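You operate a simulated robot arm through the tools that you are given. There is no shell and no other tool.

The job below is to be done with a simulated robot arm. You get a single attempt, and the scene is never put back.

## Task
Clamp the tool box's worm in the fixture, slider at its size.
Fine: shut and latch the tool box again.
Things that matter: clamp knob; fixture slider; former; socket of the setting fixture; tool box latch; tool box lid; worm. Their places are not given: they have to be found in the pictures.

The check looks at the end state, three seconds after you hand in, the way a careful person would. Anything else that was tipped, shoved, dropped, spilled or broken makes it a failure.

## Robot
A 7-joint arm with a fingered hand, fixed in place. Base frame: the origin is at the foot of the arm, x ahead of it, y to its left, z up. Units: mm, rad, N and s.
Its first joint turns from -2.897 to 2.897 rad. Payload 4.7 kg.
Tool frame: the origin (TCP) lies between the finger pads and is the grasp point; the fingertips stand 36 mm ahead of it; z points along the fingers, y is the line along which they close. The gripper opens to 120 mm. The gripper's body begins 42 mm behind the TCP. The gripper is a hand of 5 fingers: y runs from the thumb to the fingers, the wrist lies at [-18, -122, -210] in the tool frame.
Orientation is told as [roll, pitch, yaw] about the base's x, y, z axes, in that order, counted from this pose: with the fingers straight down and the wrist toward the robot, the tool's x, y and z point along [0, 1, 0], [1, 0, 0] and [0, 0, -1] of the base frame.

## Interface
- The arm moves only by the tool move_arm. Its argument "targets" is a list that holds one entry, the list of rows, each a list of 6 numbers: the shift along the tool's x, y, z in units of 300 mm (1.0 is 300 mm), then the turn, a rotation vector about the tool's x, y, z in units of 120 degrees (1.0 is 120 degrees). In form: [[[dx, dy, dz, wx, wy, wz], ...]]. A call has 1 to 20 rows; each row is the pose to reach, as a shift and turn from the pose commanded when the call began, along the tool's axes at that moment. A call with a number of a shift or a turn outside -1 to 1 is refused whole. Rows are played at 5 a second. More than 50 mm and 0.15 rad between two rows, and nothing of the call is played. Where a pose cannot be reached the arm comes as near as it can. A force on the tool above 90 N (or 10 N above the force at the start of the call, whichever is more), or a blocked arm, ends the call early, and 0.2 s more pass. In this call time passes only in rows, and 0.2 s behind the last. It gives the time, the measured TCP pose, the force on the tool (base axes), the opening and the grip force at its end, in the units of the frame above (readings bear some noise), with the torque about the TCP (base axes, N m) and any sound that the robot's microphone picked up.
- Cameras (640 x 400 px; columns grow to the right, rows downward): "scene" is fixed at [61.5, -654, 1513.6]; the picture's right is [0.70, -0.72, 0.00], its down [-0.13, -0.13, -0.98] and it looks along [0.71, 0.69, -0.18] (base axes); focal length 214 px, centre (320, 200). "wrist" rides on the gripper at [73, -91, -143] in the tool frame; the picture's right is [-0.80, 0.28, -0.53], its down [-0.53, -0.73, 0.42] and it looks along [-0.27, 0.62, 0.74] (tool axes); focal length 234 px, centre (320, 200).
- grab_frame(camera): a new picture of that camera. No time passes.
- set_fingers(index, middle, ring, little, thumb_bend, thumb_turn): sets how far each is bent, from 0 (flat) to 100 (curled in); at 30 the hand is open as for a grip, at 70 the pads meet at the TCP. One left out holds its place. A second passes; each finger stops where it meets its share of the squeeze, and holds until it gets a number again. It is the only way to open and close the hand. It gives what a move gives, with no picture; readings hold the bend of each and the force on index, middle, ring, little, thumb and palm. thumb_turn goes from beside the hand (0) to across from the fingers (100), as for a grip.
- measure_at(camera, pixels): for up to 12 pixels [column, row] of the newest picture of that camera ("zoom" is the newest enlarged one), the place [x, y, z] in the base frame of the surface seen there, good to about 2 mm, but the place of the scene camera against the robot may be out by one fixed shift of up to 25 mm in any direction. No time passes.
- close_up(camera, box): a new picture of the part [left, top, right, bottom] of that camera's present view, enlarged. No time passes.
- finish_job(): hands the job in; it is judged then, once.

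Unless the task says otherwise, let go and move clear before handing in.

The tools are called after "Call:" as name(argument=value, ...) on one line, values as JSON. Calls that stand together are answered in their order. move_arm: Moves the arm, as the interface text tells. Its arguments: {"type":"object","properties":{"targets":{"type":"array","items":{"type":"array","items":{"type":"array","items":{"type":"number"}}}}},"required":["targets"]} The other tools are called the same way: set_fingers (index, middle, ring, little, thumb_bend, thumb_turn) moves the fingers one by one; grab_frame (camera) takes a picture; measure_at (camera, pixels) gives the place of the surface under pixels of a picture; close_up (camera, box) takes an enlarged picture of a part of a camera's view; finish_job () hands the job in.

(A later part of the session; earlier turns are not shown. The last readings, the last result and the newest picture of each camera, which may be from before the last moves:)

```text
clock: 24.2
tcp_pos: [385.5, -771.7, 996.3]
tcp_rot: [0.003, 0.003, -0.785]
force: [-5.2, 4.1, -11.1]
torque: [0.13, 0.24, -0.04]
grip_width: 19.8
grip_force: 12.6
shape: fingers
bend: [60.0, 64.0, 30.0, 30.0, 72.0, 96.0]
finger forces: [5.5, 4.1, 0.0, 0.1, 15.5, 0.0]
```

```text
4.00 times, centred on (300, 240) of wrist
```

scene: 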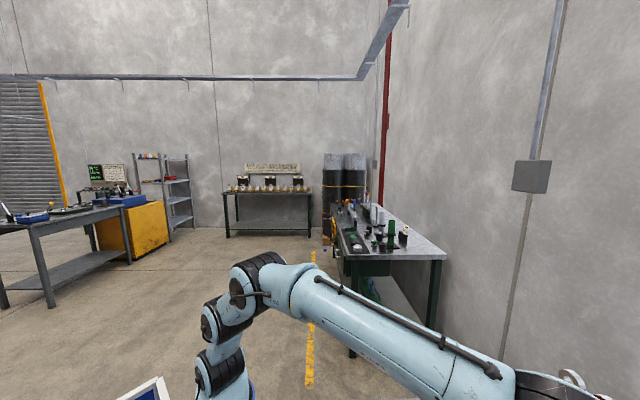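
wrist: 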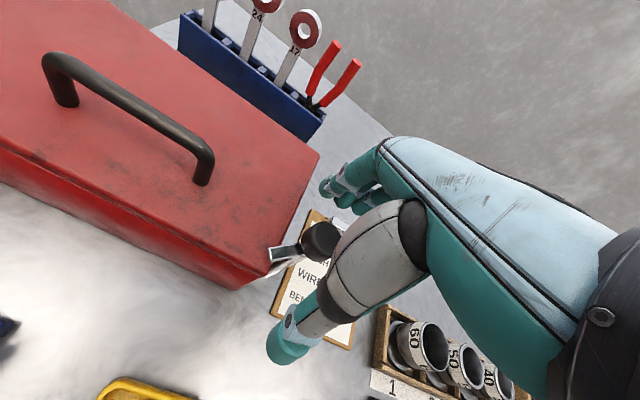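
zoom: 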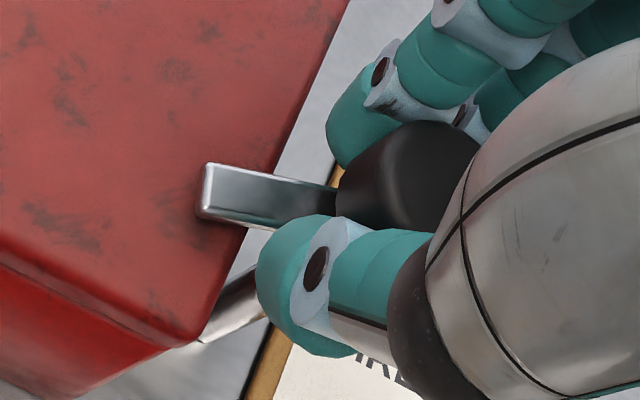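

The bar is now held between index and thumb (zoom 205,190 to 330,200). I'll turn 80° counter-clockwise, rising a few mm so the fingertips stay above the lid.

Call:
move_arm(targets=[[[0, 0, -0.003, 0, 0, -0.055], [0, 0, -0.006, 0, 0, -0.11], [0, 0, -0.009, 0, 0, -0.165], [0, 0, -0.012, 0, 0, -0.22], [0, 0, -0.015, 0, 0, -0.275], [0, 0, -0.018, 0, 0, -0.33], [0, 0, -0.02, 0, 0, -0.385], [0, 0, -0.02, 0, 0, -0.44], [0, 0, -0.02, 0, 0, -0.495], [0, 0, -0.02, 0, 0, -0.55], [0, 0, -0.02, 0, 0, -0.605], [0, 0, -0.02, 0, 0, -0.66]]])

Call:
close_up(camera="wrist", box=[240, 190, 360, 290])

```text
clock: 26.8
tcp_pos: [389.5, -756.4, 996.9]
tcp_rot: [-0.016, 0.008, 0.597]
force: [8.8, -14.4, 56.5]
torque: [0.33, -0.7, -0.21]
grip_width: 0.0
grip_force: 35.1
shape: fingers
bend: [66.0, 67.0, 30.0, 30.0, 79.0, 96.0]
finger forces: [67.6, 1.2, 0.0, 0.0, 0.1, 0.0]
out of reach, approached as far as the arm can: row 12
```

```text
4.00 times, centred on (300, 240) of wrist
```

zoom: 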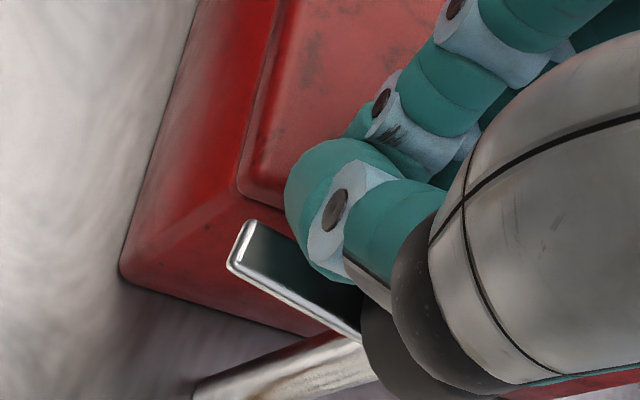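

The turn hit the arm's reach limit near yaw 0.6 and the index finger presses the lid (67 N), but the bar now lies well clear. I'll lift straight up right away.

Call:
move_arm(targets=[[[0, 0, -0.04, 0, 0, 0], [0, 0, -0.09, 0, 0, 0.01], [0, 0, -0.15, 0, 0, 0.03], [0, 0, -0.22, 0, 0, 0.07]]])

Call:
grab_frame(camera="wrist")

```text
clock: 27.8
tcp_pos: [389.7, -744.5, 1055.5]
tcp_rot: [-0.005, 0.002, 0.452]
force: [0.2, 1.6, 4.0]
torque: [-0.18, 0.03, -0.01]
grip_width: 0.6
grip_force: 0.1
shape: fingers
bend: [64.0, 66.0, 30.0, 30.0, 79.0, 96.0]
finger forces: [0.1, 0.0, 0.0, 0.1, 0.1, 0.0]
out of reach, approached as far as the arm can: row 1, 2, 3, 4
```

```text
taken
```

wrist: 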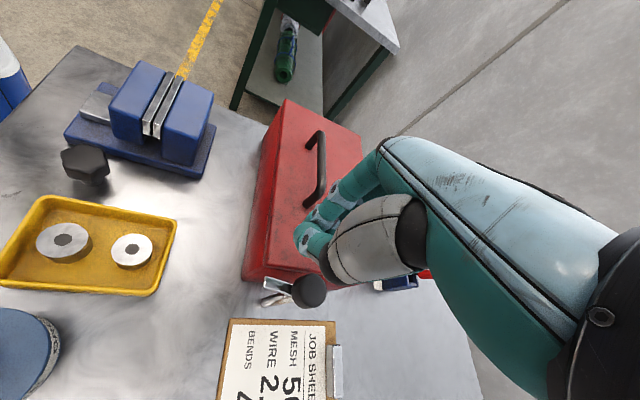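

Call:
close_up(camera="wrist", box=[230, 240, 350, 330])

Call:
measure_at(camera="zoom", pixels=[[180, 210], [230, 225], [270, 235], [420, 260], [170, 250], [100, 150]])

```text
4.44 times, centred on (290, 285) of wrist
```

zoom: 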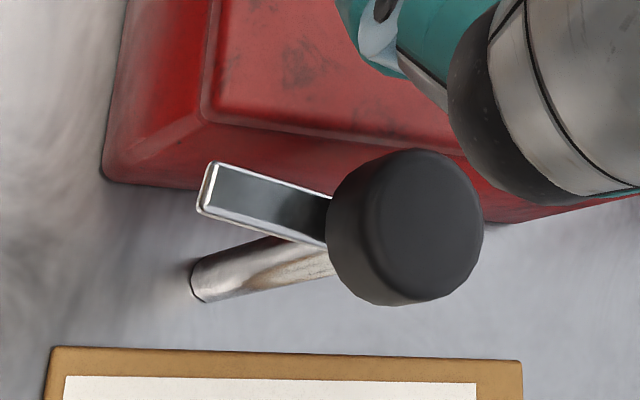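

```text
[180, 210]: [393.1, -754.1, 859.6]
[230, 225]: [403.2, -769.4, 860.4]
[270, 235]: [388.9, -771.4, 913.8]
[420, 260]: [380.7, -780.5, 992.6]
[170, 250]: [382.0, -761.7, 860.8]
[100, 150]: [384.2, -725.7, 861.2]
```

The bar (zoom 205,190 to 330,215) appears clear of the lid. I'll measure it directly, and open the fingers and move back toward a comfortable pose above the handle.

Call:
measure_at(camera="zoom", pixels=[[218, 190], [250, 200], [290, 210], [215, 205]])

Call:
set_fingers(index=30, middle=30, thumb_bend=30)

```text
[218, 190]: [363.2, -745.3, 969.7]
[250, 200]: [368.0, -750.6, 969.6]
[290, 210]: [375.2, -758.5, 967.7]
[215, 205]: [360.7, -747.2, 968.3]
```

```text
clock: 28.8
tcp_pos: [390.5, -745.0, 1051.5]
tcp_rot: [0.001, 0.0, 0.451]
force: [0.4, 0.0, 0.2]
torque: [0.03, 0.0, -0.03]
grip_width: 121.9
grip_force: 0.1
shape: fingers
bend: [30.0, 30.0, 30.0, 30.0, 30.0, 97.0]
finger forces: [0.1, 0.0, 0.0, 0.1, 0.0, 0.1]
```

The bar tip is now at (361,-746), heading 135°, fully off the lid. I'll move above the handle's middle (target about 515,-656) with the hand turned back to yaw -45°.

Call:
move_arm(targets=[[[0.009, 0.05, -0.02, 0, 0, 0.059], [0.017, 0.1, -0.04, 0, 0, 0.118], [0.026, 0.151, -0.06, 0, 0, 0.177], [0.034, 0.202, -0.067, 0, 0, 0.236], [0.043, 0.252, -0.067, 0, 0, 0.295], [0.052, 0.302, -0.067, 0, 0, 0.354], [0.06, 0.353, -0.067, 0, 0, 0.413], [0.069, 0.403, -0.067, 0, 0, 0.472], [0.077, 0.454, -0.067, 0, 0, 0.531], [0.086, 0.504, -0.067, 0, 0, 0.59]]])

Call:
grab_frame(camera="wrist")

```text
clock: 31.0
tcp_pos: [514.8, -656.3, 1071.8]
tcp_rot: [0.0, -0.001, -0.787]
force: [0.7, -0.4, -0.4]
torque: [0.04, 0.0, -0.02]
grip_width: 122.0
grip_force: 0.1
shape: fingers
bend: [30.0, 30.0, 30.0, 30.0, 30.0, 97.0]
finger forces: [0.0, 0.0, 0.0, 0.1, 0.0, 0.0]
```

```text
taken
```

wrist: 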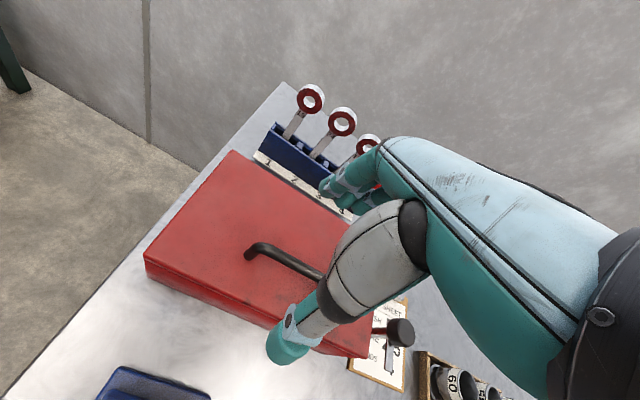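

The TCP is exactly above the handle's middle. I'll check the handle's bar position with a few measurements before descending.

Call:
measure_at(camera="wrist", pixels=[[265, 246], [275, 251], [290, 259], [305, 267], [250, 255], [300, 235], [230, 155], [148, 258], [345, 215], [280, 160], [250, 130], [310, 100]])

Call:
close_up(camera="wrist", box=[200, 200, 360, 320])

```text
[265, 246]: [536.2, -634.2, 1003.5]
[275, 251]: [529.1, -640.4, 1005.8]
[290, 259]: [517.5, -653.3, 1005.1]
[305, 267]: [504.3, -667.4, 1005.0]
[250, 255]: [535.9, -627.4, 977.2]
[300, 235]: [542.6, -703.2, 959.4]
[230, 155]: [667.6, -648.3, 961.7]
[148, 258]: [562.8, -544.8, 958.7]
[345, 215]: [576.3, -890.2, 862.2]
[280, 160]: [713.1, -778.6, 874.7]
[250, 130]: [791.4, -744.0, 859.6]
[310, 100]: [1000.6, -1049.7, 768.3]
```

```text
3.33 times, centred on (280, 260) of wrist
```

zoom: 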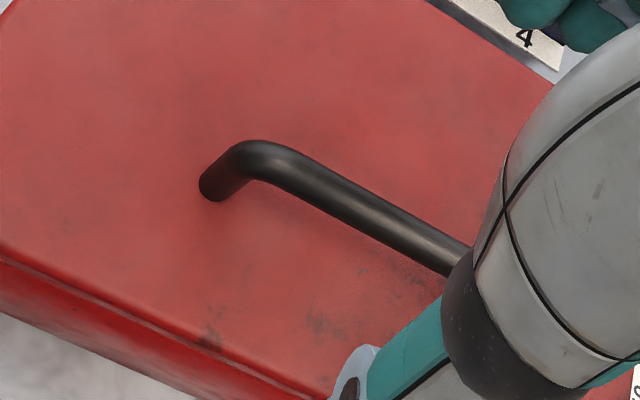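

The bar's centre line is at u≈828, top z≈1005, right under the TCP. I'll descend to z≈1009 and close all fingers on the handle.

Call:
move_arm(targets=[[[0, 0, 0.07, 0, 0, 0], [0, 0, 0.14, 0, 0, 0], [0, 0, 0.208, 0, 0, 0]]])

Call:
set_fingers(index=72, middle=72, ring=72, little=72, thumb_bend=76)

Call:
grab_frame(camera="wrist")

```text
clock: 31.8
tcp_pos: [515.5, -656.4, 1010.6]
tcp_rot: [0.0, -0.001, -0.784]
force: [-0.6, 0.6, 0.5]
torque: [-0.04, -0.01, 0.03]
grip_width: 122.1
grip_force: 0.1
shape: fingers
bend: [30.0, 30.0, 30.0, 30.0, 30.0, 97.0]
finger forces: [0.0, 0.0, 0.1, 0.0, 0.0, 0.0]
```

```text
clock: 32.8
tcp_pos: [514.5, -656.3, 1009.5]
tcp_rot: [0.001, 0.002, -0.786]
force: [3.9, -6.6, -6.5]
torque: [0.01, -0.09, 0.47]
grip_width: 0.0
grip_force: 10.3
shape: fingers
bend: [71.0, 71.0, 71.0, 71.0, 72.0, 97.0]
finger forces: [0.1, 2.5, 5.5, 5.4, 7.6, 0.1]
```

```text
taken
```

wrist: 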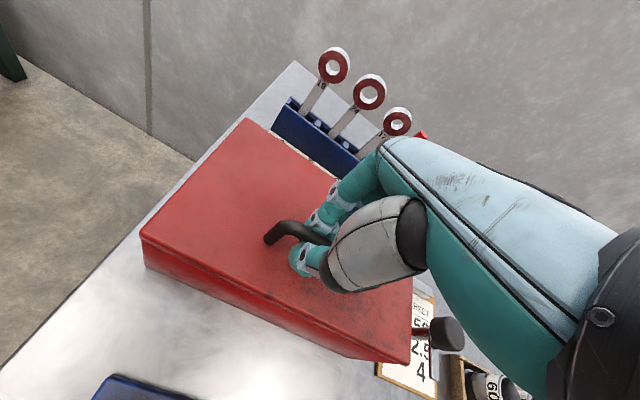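

All fingers wrap the handle (bends 71, thumb 72). I'll start lifting along the hinge arc by about 15° and check that the lid follows.

Call:
move_arm(targets=[[[0, 0.008, -0.0147, 0.01, 0, 0], [0, 0.0163, -0.0293, 0.02, 0, 0], [0, 0.026, -0.043, 0.03, 0, 0], [0, 0.0353, -0.057, 0.04, 0, 0], [0, 0.046, -0.07, 0.05, 0, 0], [0, 0.0567, -0.083, 0.06, 0, 0]]])

Call:
grab_frame(camera="wrist")

Call:
grab_frame(camera="scene")

```text
clock: 34.2
tcp_pos: [527.8, -668.4, 1035.5]
tcp_rot: [-0.001, 0.127, -0.783]
force: [0.0, -1.5, -4.0]
torque: [0.15, -0.1, 0.32]
grip_width: 0.0
grip_force: 9.4
shape: fingers
bend: [72.0, 71.0, 71.0, 71.0, 72.0, 97.0]
finger forces: [0.0, 1.9, 4.6, 4.4, 8.0, 0.0]
```

```text
taken
```

wrist: 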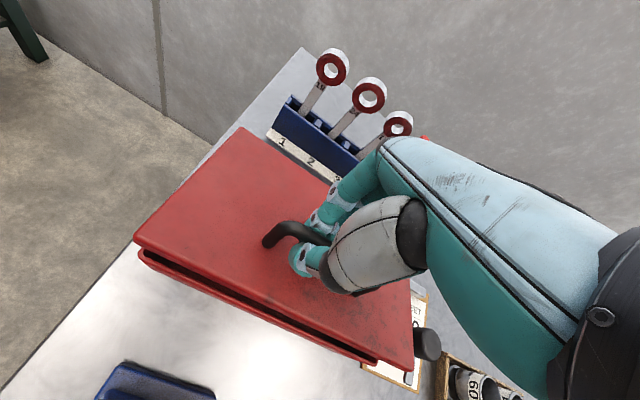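

```text
taken
```

scene: 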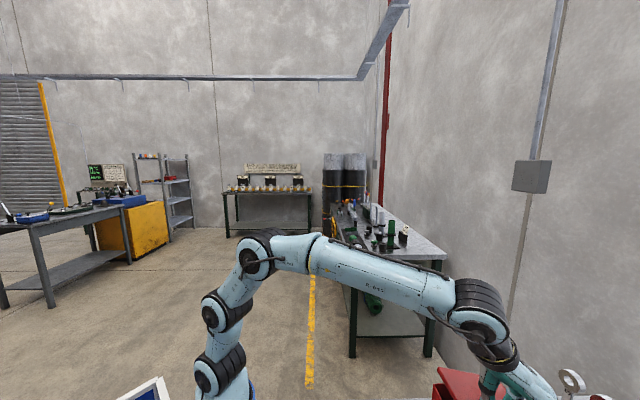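

The lid follows with only about 4 N. I'll keep lifting along the arc to roughly 40°, tilting the hand gradually with it.

Call:
move_arm(targets=[[[0, 0.0201, -0.0267, 0.0125, 0, 0], [0, 0.0425, -0.0517, 0.025, 0, 0], [0, 0.0672, -0.0747, 0.0375, 0, 0], [0, 0.0938, -0.0952, 0.05, 0, 0], [0, 0.1217, -0.1135, 0.0625, 0, 0]]])

Call:
grab_frame(camera="wrist")

```text
clock: 35.4
tcp_pos: [556.3, -697.1, 1065.2]
tcp_rot: [0.0, 0.258, -0.785]
force: [-3.5, -1.2, -1.3]
torque: [0.12, -0.05, 0.25]
grip_width: 0.0
grip_force: 8.4
shape: fingers
bend: [72.0, 72.0, 71.0, 71.0, 72.0, 97.0]
finger forces: [0.1, 0.6, 3.5, 4.7, 8.2, 0.0]
```

```text
taken
```

wrist: 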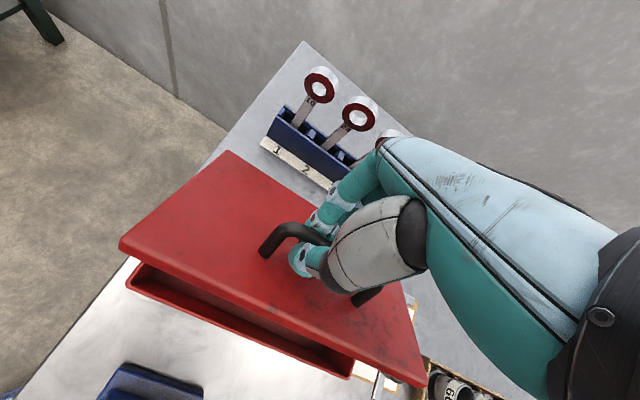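

Forces stay low and the lid is about 40° open. I'll continue to about 65° and watch for the thumb meeting the lid.

Call:
move_arm(targets=[[[0, 0.0277, -0.0194, 0.0125, 0, 0], [0, 0.0562, -0.0366, 0.025, 0, 0], [0, 0.0866, -0.0508, 0.0375, 0, 0], [0, 0.1183, -0.0626, 0.05, 0, 0], [0, 0.1504, -0.0715, 0.0625, 0, 0]]])

Call:
grab_frame(camera="wrist")

Call:
grab_frame(camera="scene")

```text
clock: 36.6
tcp_pos: [591.2, -731.4, 1074.6]
tcp_rot: [0.001, 0.39, -0.783]
force: [-1.3, 0.7, -2.0]
torque: [0.0, -0.09, 0.11]
grip_width: 0.0
grip_force: 1.4
shape: fingers
bend: [72.0, 72.0, 72.0, 72.0, 73.0, 97.0]
finger forces: [0.1, 0.1, 0.0, 2.7, 0.2, 0.0]
```

```text
taken
```

wrist: 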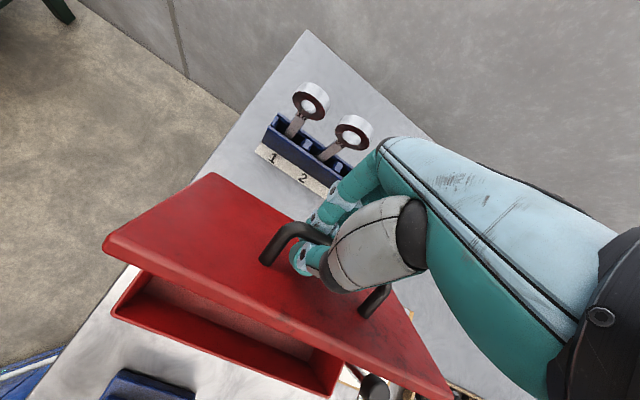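

```text
taken
```

scene: 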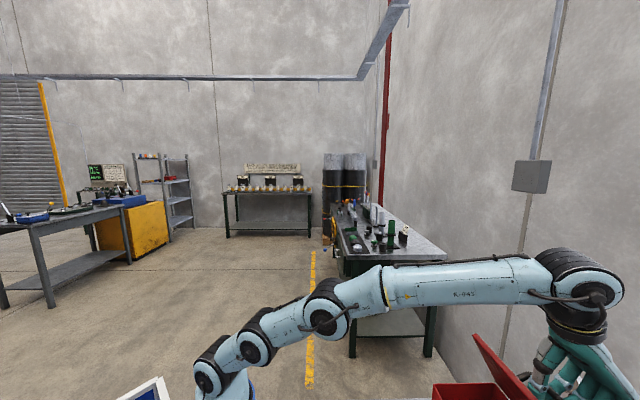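

The lid stands about 60° open in both pictures, with low forces. I'll continue along the arc to about 85°.

Call:
move_arm(targets=[[[0, 0.032, -0.0106, 0.0125, 0, 0], [0, 0.0646, -0.0182, 0.025, 0, 0], [0, 0.098, -0.0229, 0.0375, 0, 0], [0, 0.1315, -0.0245, 0.05, 0, 0]]])

Call:
grab_frame(camera="wrist")

Call:
close_up(camera="scene", box=[400, 220, 640, 400])

```text
clock: 37.6
tcp_pos: [601.8, -729.2, 1054.7]
tcp_rot: [-0.001, 0.482, -0.788]
force: [-1.4, -3.9, 11.9]
torque: [-0.14, -0.31, -0.06]
grip_width: 0.0
grip_force: 14.6
shape: fingers
bend: [71.0, 72.0, 72.0, 72.0, 75.0, 98.0]
finger forces: [0.0, 0.0, 0.0, 0.0, 29.2, 0.0]
out of reach, approached as far as the arm can: row 2, 3, 4
```

```text
taken
```

wrist: 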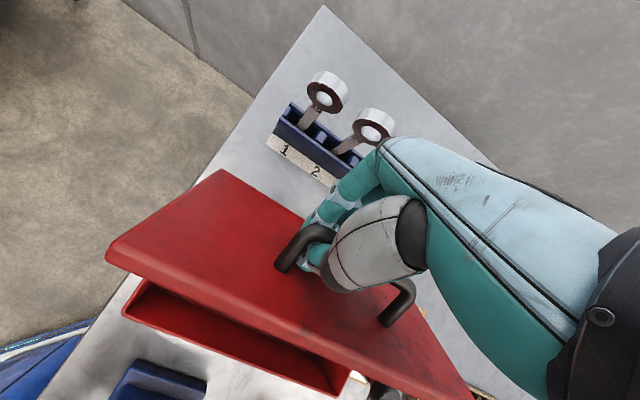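

```text
2.22 times, centred on (520, 310) of scene
```

zoom: 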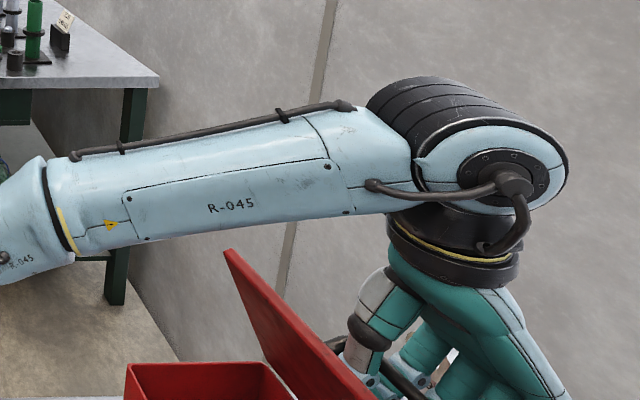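

Rows 2-4 were out of reach because of the tilt, and the thumb carries 29 N; the lid stands about 57° open. I'll back off to the arc with less tilt to unload the grip.

Call:
move_arm(targets=[[[0, -0.018, -0.012, -0.02, 0, 0], [0, -0.036, -0.024, -0.04, 0, 0], [0, -0.055, -0.0363, -0.063, 0, 0]]])

Call:
grab_frame(camera="wrist")

Call:
close_up(camera="scene", box=[400, 220, 640, 400])

```text
clock: 38.4
tcp_pos: [596.3, -725.0, 1071.8]
tcp_rot: [0.003, 0.365, -0.783]
force: [-0.2, 0.9, -4.0]
torque: [0.17, -0.17, -0.02]
grip_width: 0.0
grip_force: 1.9
shape: fingers
bend: [71.0, 72.0, 72.0, 71.0, 74.0, 97.0]
finger forces: [0.0, 0.0, 0.0, 3.5, 0.5, 0.1]
out of reach, approached as far as the arm can: row 3
```

```text
taken
```

wrist: 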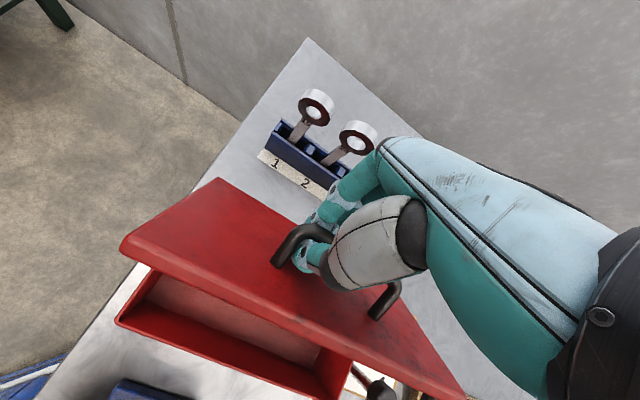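

```text
2.22 times, centred on (520, 310) of scene
```

zoom: 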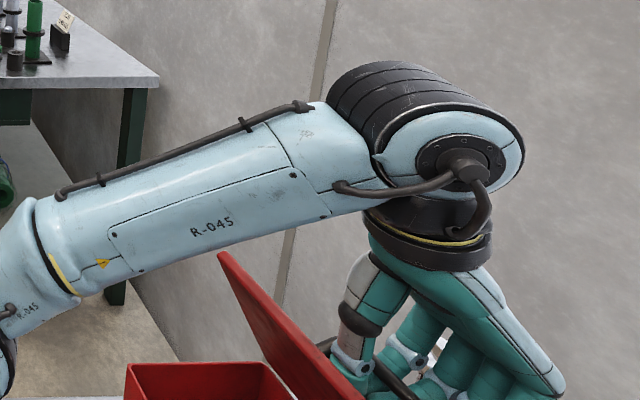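

Forces are small again (little finger 3.5 N). I'll measure the lid's corners to know its angle.

Call:
measure_at(camera="wrist", pixels=[[126, 243], [219, 182], [240, 290], [260, 220], [440, 385], [281, 262], [305, 228], [375, 318], [150, 300], [240, 330], [330, 385], [200, 280]])

```text
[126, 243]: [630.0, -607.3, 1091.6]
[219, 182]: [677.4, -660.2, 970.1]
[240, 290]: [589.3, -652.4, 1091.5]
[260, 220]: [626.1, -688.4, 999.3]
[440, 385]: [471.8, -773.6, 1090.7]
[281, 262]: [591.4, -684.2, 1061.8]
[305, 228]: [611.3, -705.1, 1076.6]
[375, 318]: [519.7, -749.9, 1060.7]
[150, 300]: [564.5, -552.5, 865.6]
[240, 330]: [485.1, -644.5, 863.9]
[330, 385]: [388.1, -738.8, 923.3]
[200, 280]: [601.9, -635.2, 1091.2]
```

The lid is about 60° open (front corner u≈875, z≈1092). I'll loosen the fingers a little to learn whether the lid stays by itself.

Call:
set_fingers(index=58, middle=58, ring=58, little=58, thumb_bend=62)

Call:
grab_frame(camera="wrist")

Call:
measure_at(camera="wrist", pixels=[[126, 243], [219, 182], [240, 290], [260, 220]])

```text
clock: 39.4
tcp_pos: [597.9, -725.0, 1071.2]
tcp_rot: [0.0, 0.362, -0.786]
force: [-0.7, 1.6, 0.6]
torque: [0.0, -0.02, 0.01]
grip_width: 36.6
grip_force: 0.8
shape: fingers
bend: [57.0, 57.0, 57.0, 57.0, 61.0, 97.0]
finger forces: [0.1, 0.0, 0.0, 0.0, 1.9, 0.1]
```

```text
taken
```

wrist: 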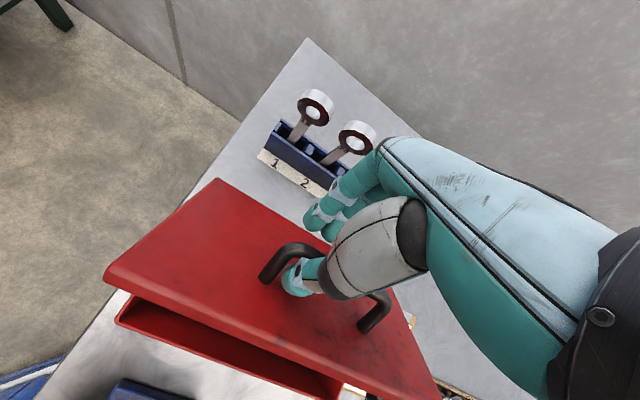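

```text
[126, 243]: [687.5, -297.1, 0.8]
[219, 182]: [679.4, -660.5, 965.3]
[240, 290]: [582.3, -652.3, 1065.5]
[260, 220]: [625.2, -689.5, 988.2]
```

On loosening, the lid sank about 7° and now rests on the thumb (1.9 N), so it falls by itself and must go past vertical. I'll regrip the handle and then carry it further with the hand upright, which gives more reach.

Call:
set_fingers(index=72, middle=72, ring=72, little=72, thumb_bend=76)

Call:
grab_frame(camera="wrist")

```text
clock: 40.4
tcp_pos: [596.2, -723.8, 1071.9]
tcp_rot: [0.002, 0.361, -0.785]
force: [-2.0, -0.2, -0.5]
torque: [0.09, -0.04, 0.08]
grip_width: 0.0
grip_force: 1.6
shape: fingers
bend: [71.0, 72.0, 72.0, 72.0, 73.0, 97.0]
finger forces: [0.0, 0.0, 0.0, 2.5, 1.5, 0.1]
```

```text
taken
```

wrist: 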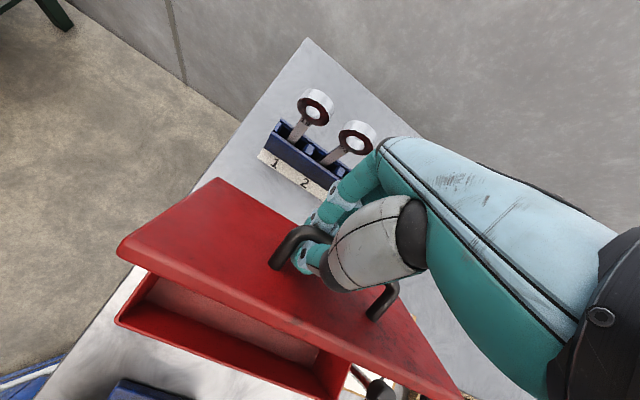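

The lid is back near 60°. I'll advance along the arc to about 70° while reducing the hand's tilt from 21° to 8°.

Call:
move_arm(targets=[[[0, 0.0164, -0.0083, -0.0265, 0, 0], [0, 0.0332, -0.0158, -0.053, 0, 0], [0, 0.0503, -0.0226, -0.0795, 0, 0], [0, 0.0677, -0.0284, -0.106, 0, 0]]])

Call:
grab_frame(camera="wrist")

Call:
close_up(camera="scene", box=[400, 220, 640, 400])

```text
clock: 41.4
tcp_pos: [624.7, -765.4, 1085.3]
tcp_rot: [0.001, 0.146, -0.785]
force: [1.7, 11.6, -27.9]
torque: [0.14, -0.16, 0.13]
grip_width: 4.4
grip_force: 12.6
shape: fingers
bend: [71.0, 71.0, 71.0, 72.0, 69.0, 96.0]
finger forces: [4.0, 4.0, 3.9, 0.0, 13.3, 0.1]
out of reach, approached as far as the arm can: row 1, 2, 3, 4
```

```text
taken
```

wrist: 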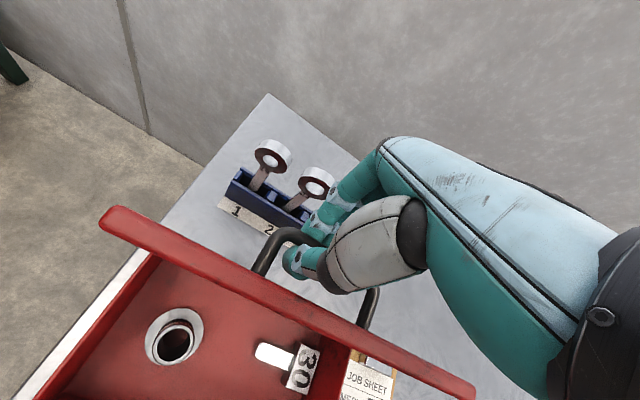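

```text
2.22 times, centred on (520, 310) of scene
```

zoom: 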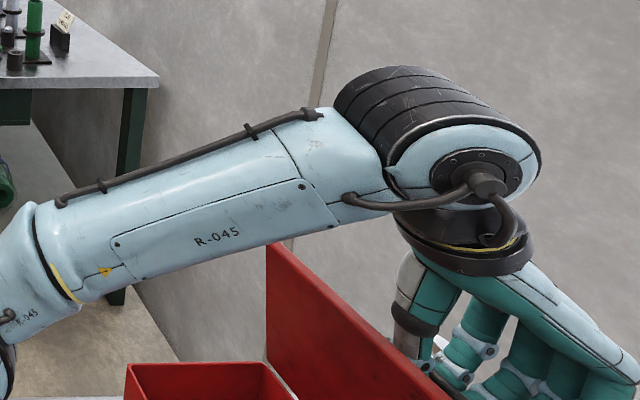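

The lid is now near 85° and inside the box I see a tube on a flange (173,340) and a block marked 30 (300,370). I'll follow the arc down and back to take the lid past vertical.

Call:
move_arm(targets=[[[0, 0.0162, 0.0414, -0.018, 0, 0], [0, 0.0412, 0.0512, -0.035, 0, 0], [0, 0.0767, 0.0628, -0.053, 0, 0], [0, 0.1087, 0.0749, -0.07, 0, 0]]])

Call:
grab_frame(camera="wrist")

Call:
close_up(camera="scene", box=[400, 220, 640, 400])

```text
clock: 42.4
tcp_pos: [651.0, -802.8, 1078.2]
tcp_rot: [-0.001, -0.011, -0.785]
force: [2.4, 13.3, 10.5]
torque: [1.7, 1.16, 0.02]
grip_width: 18.9
grip_force: 29.2
shape: fingers
bend: [72.0, 72.0, 72.0, 72.0, 59.0, 93.0]
finger forces: [0.1, 0.0, 0.1, 0.0, 58.3, 0.0]
out of reach, approached as far as the arm can: row 1, 2, 3, 4
```

```text
taken
```

wrist: 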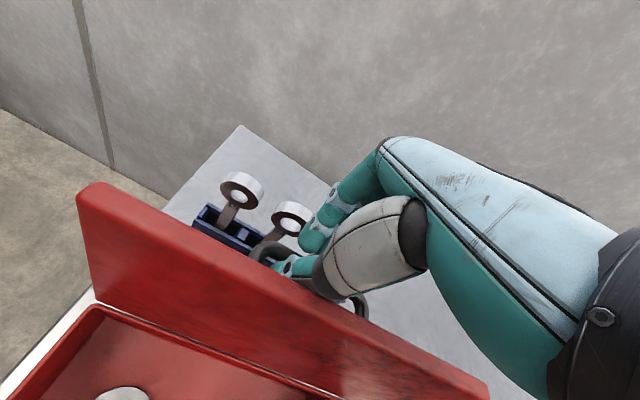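

```text
2.22 times, centred on (520, 310) of scene
```

zoom: 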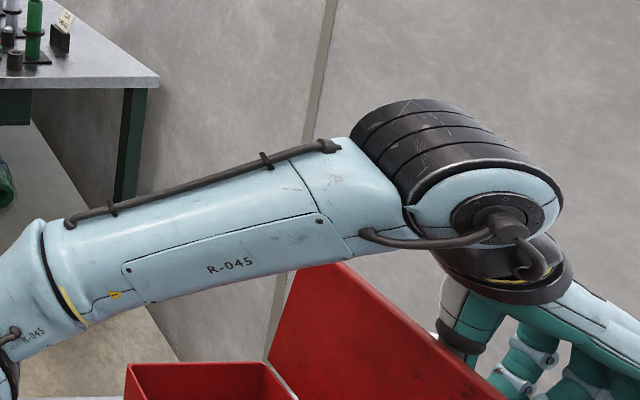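

The TCP went further out than commanded (u≈1028) and the thumb presses with 58 N; the lid looks past vertical. I'll measure the lid's angle before withdrawing.

Call:
measure_at(camera="wrist", pixels=[[100, 190], [150, 210], [95, 230], [105, 290], [200, 330], [240, 260], [320, 290], [240, 190], [290, 215], [270, 255], [300, 270], [450, 380]])

Call:
close_up(camera="wrist", box=[180, 140, 400, 320])

```text
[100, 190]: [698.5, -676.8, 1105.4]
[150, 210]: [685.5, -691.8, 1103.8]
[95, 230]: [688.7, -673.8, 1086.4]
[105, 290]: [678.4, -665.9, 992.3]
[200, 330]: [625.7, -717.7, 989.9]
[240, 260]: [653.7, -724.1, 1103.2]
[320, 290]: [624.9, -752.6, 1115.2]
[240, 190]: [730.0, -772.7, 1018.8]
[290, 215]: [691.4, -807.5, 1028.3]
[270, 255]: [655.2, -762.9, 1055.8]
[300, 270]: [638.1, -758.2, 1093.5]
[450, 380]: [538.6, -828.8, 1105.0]
```

```text
2.22 times, centred on (290, 230) of wrist
```

zoom: 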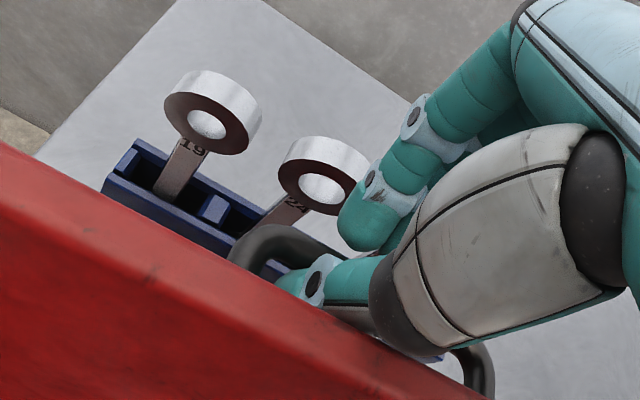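

The lid now leans about 11° past vertical (top edge u≈972, foot u≈951), so it should stay. I'll lift the hand straight up in small steps to free the thumb without touching the gauges.

Call:
move_arm(targets=[[[0, 0, -0.03, 0, 0, 0], [0, -0.005, -0.06, 0, 0, 0], [0, -0.01, -0.09, 0, 0, 0]]])

Call:
grab_frame(camera="wrist")

```text
clock: 43.2
tcp_pos: [648.9, -802.0, 1102.0]
tcp_rot: [-0.002, -0.011, -0.785]
force: [-0.1, -0.2, -0.4]
torque: [0.02, 0.05, -0.03]
grip_width: 0.0
grip_force: 0.1
shape: fingers
bend: [72.0, 72.0, 72.0, 72.0, 72.0, 96.0]
finger forces: [0.0, 0.0, 0.0, 0.0, 0.1, 0.0]
```

```text
taken
```

wrist: 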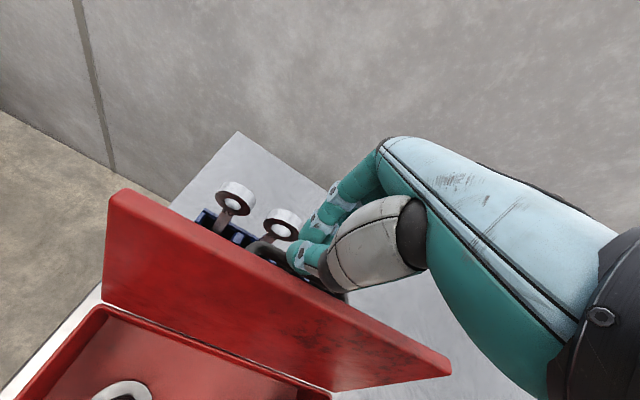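

The hand rose freely with zero force and the lid stays open. I'll lift another 75 mm, then draw back.

Call:
move_arm(targets=[[[0, 0, -0.08, 0, 0, 0], [0, 0, -0.16, 0, 0, 0], [0, -0.01, -0.25, 0, 0, 0], [0, -0.1, -0.27, 0, 0, 0]]])

Call:
grab_frame(camera="wrist")

```text
clock: 44.2
tcp_pos: [622.7, -772.6, 1173.4]
tcp_rot: [0.001, -0.005, -0.785]
force: [0.0, -0.6, -0.7]
torque: [0.03, 0.0, 0.01]
grip_width: 0.0
grip_force: 0.0
shape: fingers
bend: [72.0, 72.0, 72.0, 72.0, 72.0, 96.0]
finger forces: [0.0, 0.1, 0.0, 0.0, 0.1, 0.0]
out of reach, approached as far as the arm can: row 2, 3, 4
```

```text
taken
```

wrist: 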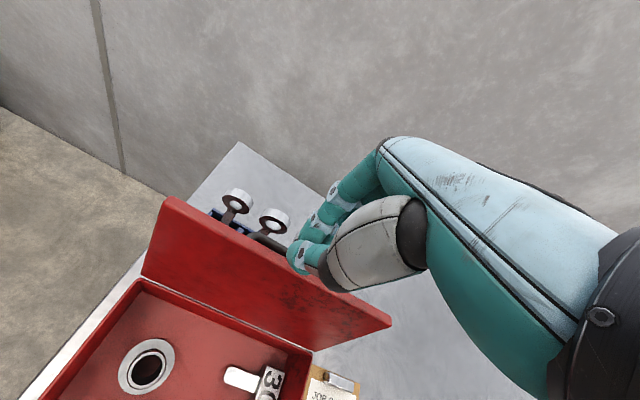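

The hand is above the lid edge now. I'll draw back toward the robot to look down into the open box.

Call:
move_arm(targets=[[[0, -0.12, 0, 0, 0, 0], [0, -0.25, 0, 0, 0, 0], [-0.05, -0.39, 0, 0, 0, 0], [-0.13, -0.51, 0, 0, 0, 0], [-0.22, -0.62, 0.03, 0, 0, 0], [-0.31, -0.73, 0.06, 0, 0, 0], [-0.4, -0.84, 0.1, 0, 0, 0], [-0.48, -0.955, 0.143, 0, 0, 0]]])

Call:
grab_frame(camera="wrist")

Call:
close_up(camera="wrist", box=[80, 60, 340, 260])

```text
clock: 46.0
tcp_pos: [317.6, -671.1, 1129.1]
tcp_rot: [0.0, -0.01, -0.785]
force: [0.7, 0.7, -0.4]
torque: [0.01, 0.0, 0.0]
grip_width: 0.0
grip_force: 0.1
shape: fingers
bend: [72.0, 72.0, 72.0, 72.0, 72.0, 96.0]
finger forces: [0.1, 0.1, 0.0, 0.1, 0.0, 0.1]
```

```text
taken
```

wrist: 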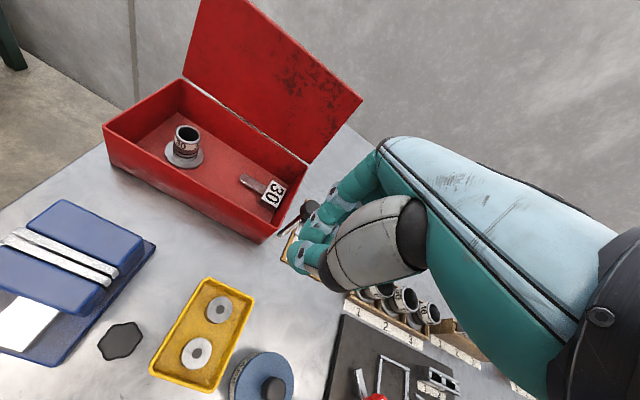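

```text
2.00 times, centred on (210, 160) of wrist
```

zoom: 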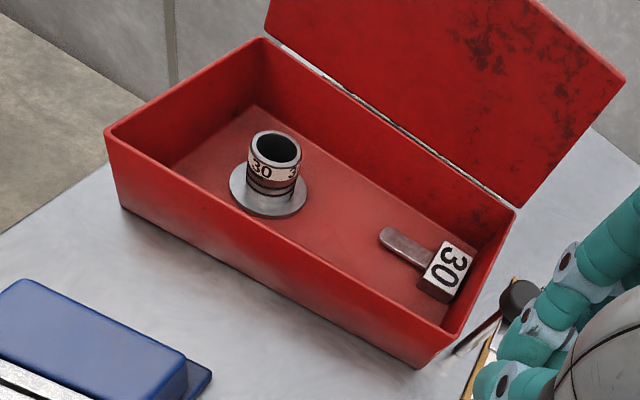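

The open box shows the worm, a tube marked 30 on a round flange (zoom 272,175), and a flat former marked 30 (445,270). The worm's size is 30, so the slider must go to 30. I'll measure the worm and box interior.

Call:
measure_at(camera="zoom", pixels=[[275, 148], [252, 148], [298, 148], [275, 133], [274, 165], [268, 208], [235, 190], [303, 195], [330, 200], [390, 240], [450, 260], [440, 290]])

Call:
measure_at(camera="zoom", pixels=[[110, 135], [265, 45], [510, 210], [440, 330], [180, 170], [250, 110], [265, 10], [620, 75], [515, 205], [275, 185], [270, 190], [400, 310]])

```text
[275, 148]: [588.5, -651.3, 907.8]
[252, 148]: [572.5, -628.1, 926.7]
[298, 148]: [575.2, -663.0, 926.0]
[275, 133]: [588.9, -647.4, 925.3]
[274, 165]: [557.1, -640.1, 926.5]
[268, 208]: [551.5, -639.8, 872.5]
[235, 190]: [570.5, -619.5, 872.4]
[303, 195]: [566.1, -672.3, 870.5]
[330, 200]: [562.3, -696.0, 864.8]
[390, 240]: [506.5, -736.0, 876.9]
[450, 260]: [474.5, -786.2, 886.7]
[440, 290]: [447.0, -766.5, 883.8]
```

```text
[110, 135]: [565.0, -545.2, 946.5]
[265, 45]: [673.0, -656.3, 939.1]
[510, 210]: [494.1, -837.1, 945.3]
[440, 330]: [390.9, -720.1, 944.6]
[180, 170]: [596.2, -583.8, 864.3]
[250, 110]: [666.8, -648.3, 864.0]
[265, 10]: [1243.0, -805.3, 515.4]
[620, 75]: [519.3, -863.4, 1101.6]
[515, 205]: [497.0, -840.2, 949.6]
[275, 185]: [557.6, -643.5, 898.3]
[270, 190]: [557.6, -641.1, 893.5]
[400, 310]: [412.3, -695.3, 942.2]
```

The worm's tube centre is at about (573.5,-645.5), outer radius ≈17.5, top z≈926, flange radius ≈27, floor z≈864. Before picking it up I'll go and inspect the fixture, so I know socket, clamp and slider exactly.

Call:
move_arm(targets=[[[-0.072, -0.07, -0.02, 0, 0, 0.047], [-0.145, -0.14, -0.04, 0, 0, 0.094], [-0.217, -0.21, -0.06, 0, 0, 0.141], [-0.29, -0.28, -0.08, 0, 0, 0.188], [-0.362, -0.35, -0.1, 0, 0, 0.234], [-0.435, -0.42, -0.12, 0, 0, 0.281], [-0.507, -0.49, -0.13, 0, 0, 0.328], [-0.58, -0.56, -0.13, 0, 0, 0.375]]])

Call:
move_arm(targets=[[[-0.09, 0, 0.03, 0, 0, 0], [-0.18, 0, 0.06, 0, 0, 0], [-0.27, 0.01, 0.1, 0, 0, 0], [-0.36, 0.015, 0.14, 0, 0, 0], [-0.45, 0.02, 0.17, 0, 0, 0], [-0.54, 0.025, 0.2, 0, 0, 0], [-0.63, 0.03, 0.23, 0, 0, 0], [-0.72, 0.03, 0.25, 0, 0, 0]]])

Call:
grab_frame(camera="wrist")

```text
clock: 47.8
tcp_pos: [76.8, -673.4, 1167.5]
tcp_rot: [0.008, -0.007, -1.57]
force: [0.0, 0.8, 0.3]
torque: [0.03, 0.01, 0.0]
grip_width: 0.0
grip_force: 0.1
shape: fingers
bend: [72.0, 72.0, 72.0, 72.0, 72.0, 96.0]
finger forces: [0.0, 0.0, 0.1, 0.1, 0.0, 0.1]
```

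```text
clock: 49.6
tcp_pos: [-137.6, -684.0, 1089.9]
tcp_rot: [0.005, -0.007, -1.569]
force: [0.7, -0.4, -0.1]
torque: [0.01, 0.01, -0.01]
grip_width: 0.0
grip_force: 0.0
shape: fingers
bend: [72.0, 72.0, 72.0, 72.0, 72.0, 96.0]
finger forces: [0.0, 0.0, 0.0, 0.0, 0.0, 0.1]
```

```text
taken
```

wrist: 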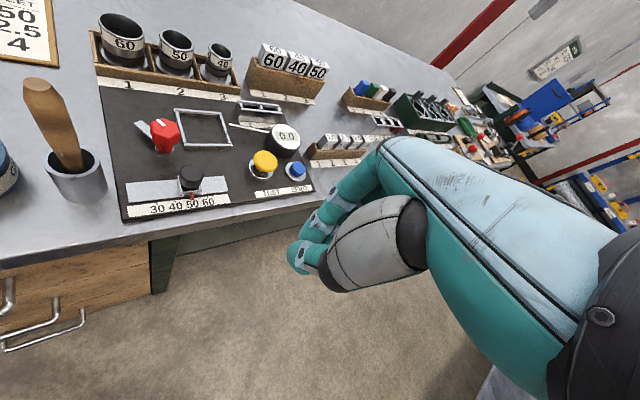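

Call:
close_up(camera="wrist", box=[95, 85, 325, 225])

Call:
close_up(camera="wrist", box=[110, 90, 230, 220])

```text
2.78 times, centred on (210, 155) of wrist
```

zoom: 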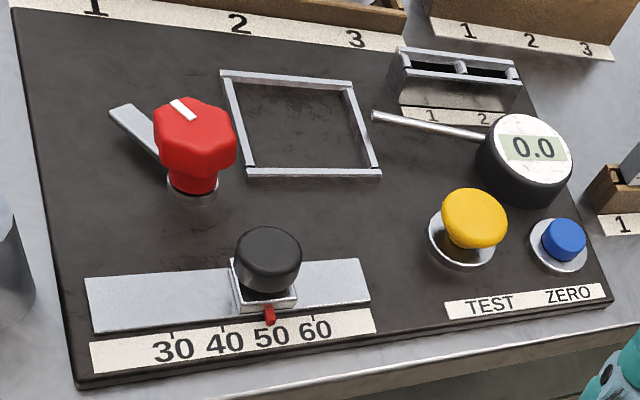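

```text
3.08 times, centred on (170, 155) of wrist
```

zoom: 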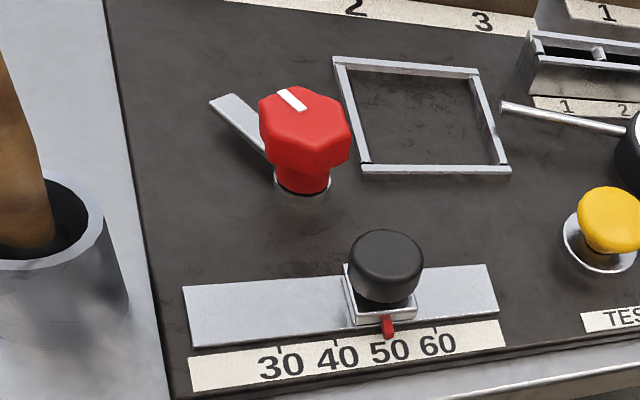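

The socket is the square frame (zoom 430,115 in the second picture), the red clamp knob's bar points away from it, and the slider's red pointer stands at about 50. I'll measure all of these.

Call:
measure_at(camera="zoom", pixels=[[340, 62], [478, 72], [508, 170], [365, 168], [352, 75], [470, 78], [493, 160], [370, 160], [430, 115], [405, 67], [435, 168], [495, 120]])

Call:
measure_at(camera="zoom", pixels=[[292, 98], [300, 120], [335, 125], [218, 102], [240, 120], [260, 145], [303, 185], [385, 248], [385, 280], [388, 325], [230, 300], [460, 280]])

Call:
measure_at(camera="zoom", pixels=[[280, 352], [335, 343], [387, 337], [436, 332], [190, 290], [490, 270], [500, 310], [195, 345], [355, 320], [415, 308], [150, 200], [560, 110]])

```text
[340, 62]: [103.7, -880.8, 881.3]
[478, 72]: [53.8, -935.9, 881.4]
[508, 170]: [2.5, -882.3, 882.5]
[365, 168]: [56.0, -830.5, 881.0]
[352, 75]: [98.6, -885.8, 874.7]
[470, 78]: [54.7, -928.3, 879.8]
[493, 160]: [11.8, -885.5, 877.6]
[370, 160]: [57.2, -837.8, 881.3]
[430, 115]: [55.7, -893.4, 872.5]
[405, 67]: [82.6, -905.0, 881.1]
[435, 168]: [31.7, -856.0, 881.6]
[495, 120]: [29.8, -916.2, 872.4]
```

```text
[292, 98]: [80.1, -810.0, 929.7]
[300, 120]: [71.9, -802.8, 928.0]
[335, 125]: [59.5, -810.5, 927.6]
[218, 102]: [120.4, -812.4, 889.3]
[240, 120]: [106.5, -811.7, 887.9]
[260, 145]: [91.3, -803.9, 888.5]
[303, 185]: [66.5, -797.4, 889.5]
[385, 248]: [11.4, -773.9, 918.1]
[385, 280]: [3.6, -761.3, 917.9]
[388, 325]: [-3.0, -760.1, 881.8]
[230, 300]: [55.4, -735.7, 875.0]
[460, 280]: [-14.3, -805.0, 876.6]
```

```text
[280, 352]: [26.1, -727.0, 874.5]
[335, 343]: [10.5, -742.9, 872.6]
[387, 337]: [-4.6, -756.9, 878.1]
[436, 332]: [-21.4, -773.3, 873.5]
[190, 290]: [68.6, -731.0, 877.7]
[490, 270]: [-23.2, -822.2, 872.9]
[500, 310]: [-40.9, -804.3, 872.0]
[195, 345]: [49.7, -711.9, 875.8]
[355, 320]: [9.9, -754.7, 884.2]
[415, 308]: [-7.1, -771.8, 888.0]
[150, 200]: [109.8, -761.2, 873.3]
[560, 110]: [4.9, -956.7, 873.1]
```

Socket frame: outer u 626-698, v 548-623, floor z≈872.5; slider pointer at v≈539 on the 50 tick, the 30 tick at v≈495.6 (22 mm per 10). I'll preshape the hand and go above the slider's black knob at about (7,-767).

Call:
set_fingers(index=48, middle=48, ring=48, little=48, thumb_bend=45)

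Call:
move_arm(targets=[[[0.08, 0.045, 0.02, 0, 0, -0.0625], [0.16, 0.092, 0.05, 0, 0, -0.125], [0.241, 0.138, 0.1, 0, 0, -0.188], [0.321, 0.185, 0.18, 0, 0, -0.25], [0.402, 0.231, 0.26, 0, 0, -0.313], [0.482, 0.277, 0.333, 0, 0, -0.375]]])

Call:
grab_frame(camera="wrist")

```text
clock: 50.6
tcp_pos: [-139.1, -683.1, 1089.6]
tcp_rot: [0.006, -0.006, -1.572]
force: [-0.2, 0.0, 0.2]
torque: [-0.01, 0.05, -0.01]
grip_width: 73.1
grip_force: 0.1
shape: fingers
bend: [48.0, 48.0, 48.0, 48.0, 45.0, 97.0]
finger forces: [0.1, 0.0, 0.0, 0.0, 0.0, 0.0]
```

```text
clock: 52.0
tcp_pos: [5.1, -767.9, 994.2]
tcp_rot: [-0.002, -0.009, -0.785]
force: [-0.4, 1.0, 0.9]
torque: [-0.05, 0.0, -0.06]
grip_width: 73.2
grip_force: 0.0
shape: fingers
bend: [48.0, 48.0, 48.0, 48.0, 45.0, 97.0]
finger forces: [0.1, 0.0, 0.1, 0.0, 0.0, 0.1]
```

```text
taken
```

wrist: 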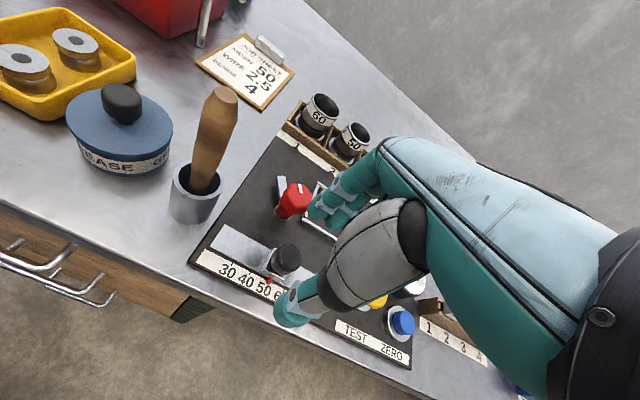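

The slider knob shows at (286,258), close to the expected (288,263). I'll enlarge and measure the knob, pointer and ticks from this nearer view.

Call:
close_up(camera="wrist", box=[185, 160, 345, 300])

Call:
measure_at(camera="zoom", pixels=[[395, 385], [400, 370], [430, 395], [410, 345], [432, 365], [375, 360], [330, 395], [320, 355], [200, 290], [260, 60], [400, 80], [440, 95]])

```text
2.86 times, centred on (265, 230) of wrist
```

zoom: 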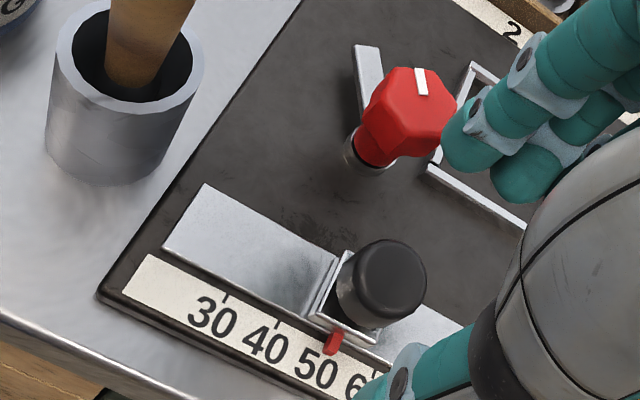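

```text
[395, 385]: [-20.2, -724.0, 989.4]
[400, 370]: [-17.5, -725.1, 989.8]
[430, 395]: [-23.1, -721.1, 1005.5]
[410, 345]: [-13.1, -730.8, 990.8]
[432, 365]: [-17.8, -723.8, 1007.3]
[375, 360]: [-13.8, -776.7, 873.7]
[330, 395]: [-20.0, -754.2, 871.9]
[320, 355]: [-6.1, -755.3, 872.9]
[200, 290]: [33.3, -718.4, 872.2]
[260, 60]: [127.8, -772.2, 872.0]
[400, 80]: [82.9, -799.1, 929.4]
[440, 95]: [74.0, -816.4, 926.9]
```

Call:
measure_at(camera="zoom", pixels=[[388, 272], [360, 270], [420, 272], [390, 245], [385, 300], [345, 310], [332, 345], [333, 352], [225, 297], [277, 324], [330, 290], [415, 110]])

Call:
measure_at(camera="zoom", pixels=[[365, 50], [380, 50], [368, 85], [370, 160], [420, 80], [455, 105], [385, 75], [415, 155], [390, 100], [425, 130], [350, 150], [475, 65]])

```text
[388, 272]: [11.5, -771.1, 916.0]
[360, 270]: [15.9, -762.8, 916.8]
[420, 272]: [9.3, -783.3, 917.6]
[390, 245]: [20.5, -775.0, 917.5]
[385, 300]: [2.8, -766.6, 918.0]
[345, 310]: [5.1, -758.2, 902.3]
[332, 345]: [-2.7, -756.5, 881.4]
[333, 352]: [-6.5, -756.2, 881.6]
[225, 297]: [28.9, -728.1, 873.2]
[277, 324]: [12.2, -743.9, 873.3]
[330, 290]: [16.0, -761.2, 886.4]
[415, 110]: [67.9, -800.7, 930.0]
```

```text
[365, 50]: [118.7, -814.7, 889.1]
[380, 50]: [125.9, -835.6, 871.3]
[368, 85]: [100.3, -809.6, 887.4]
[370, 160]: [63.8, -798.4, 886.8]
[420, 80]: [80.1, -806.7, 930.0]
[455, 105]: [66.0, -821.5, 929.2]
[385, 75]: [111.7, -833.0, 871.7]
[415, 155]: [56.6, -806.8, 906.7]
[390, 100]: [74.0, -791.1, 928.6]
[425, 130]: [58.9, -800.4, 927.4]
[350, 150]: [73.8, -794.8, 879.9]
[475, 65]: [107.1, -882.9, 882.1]
```

The slider knob's centre is about (12,-771.5), radius ≈12, top z≈918; ticks: 30 at v≈495, pointer at v≈538.5. The red knob is close behind, so I'll narrow the preshape and then descend.

Call:
set_fingers(index=56, middle=56, ring=50, little=50, thumb_bend=50)

Call:
move_arm(targets=[[[0.007, 0.024, 0.05, 0, 0, 0], [0.007, 0.024, 0.11, 0, 0, 0], [0.007, 0.024, 0.17, 0, 0, 0], [0.007, 0.024, 0.225, 0, 0, 0]]])

Call:
close_up(camera="wrist", box=[215, 150, 415, 310])

```text
clock: 53.0
tcp_pos: [4.1, -768.9, 993.3]
tcp_rot: [-0.002, -0.008, -0.783]
force: [-0.1, -0.7, -0.6]
torque: [-0.02, 0.03, 0.01]
grip_width: 54.8
grip_force: 0.0
shape: fingers
bend: [56.0, 56.0, 50.0, 50.0, 50.0, 97.0]
finger forces: [0.0, 0.1, 0.0, 0.0, 0.0, 0.0]
```

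```text
clock: 54.0
tcp_pos: [12.9, -772.1, 924.8]
tcp_rot: [0.001, -0.009, -0.786]
force: [-0.1, -0.6, 0.5]
torque: [0.0, 0.0, 0.0]
grip_width: 54.3
grip_force: 0.0
shape: fingers
bend: [56.0, 56.0, 50.0, 50.0, 50.0, 97.0]
finger forces: [0.0, 0.1, 0.0, 0.0, 0.0, 0.0]
```

```text
2.50 times, centred on (315, 230) of wrist
```

zoom: 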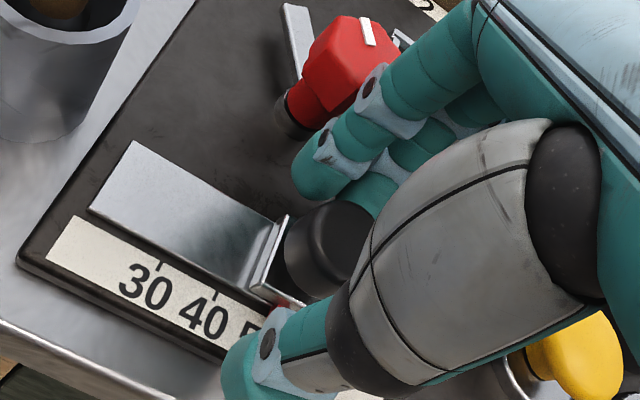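

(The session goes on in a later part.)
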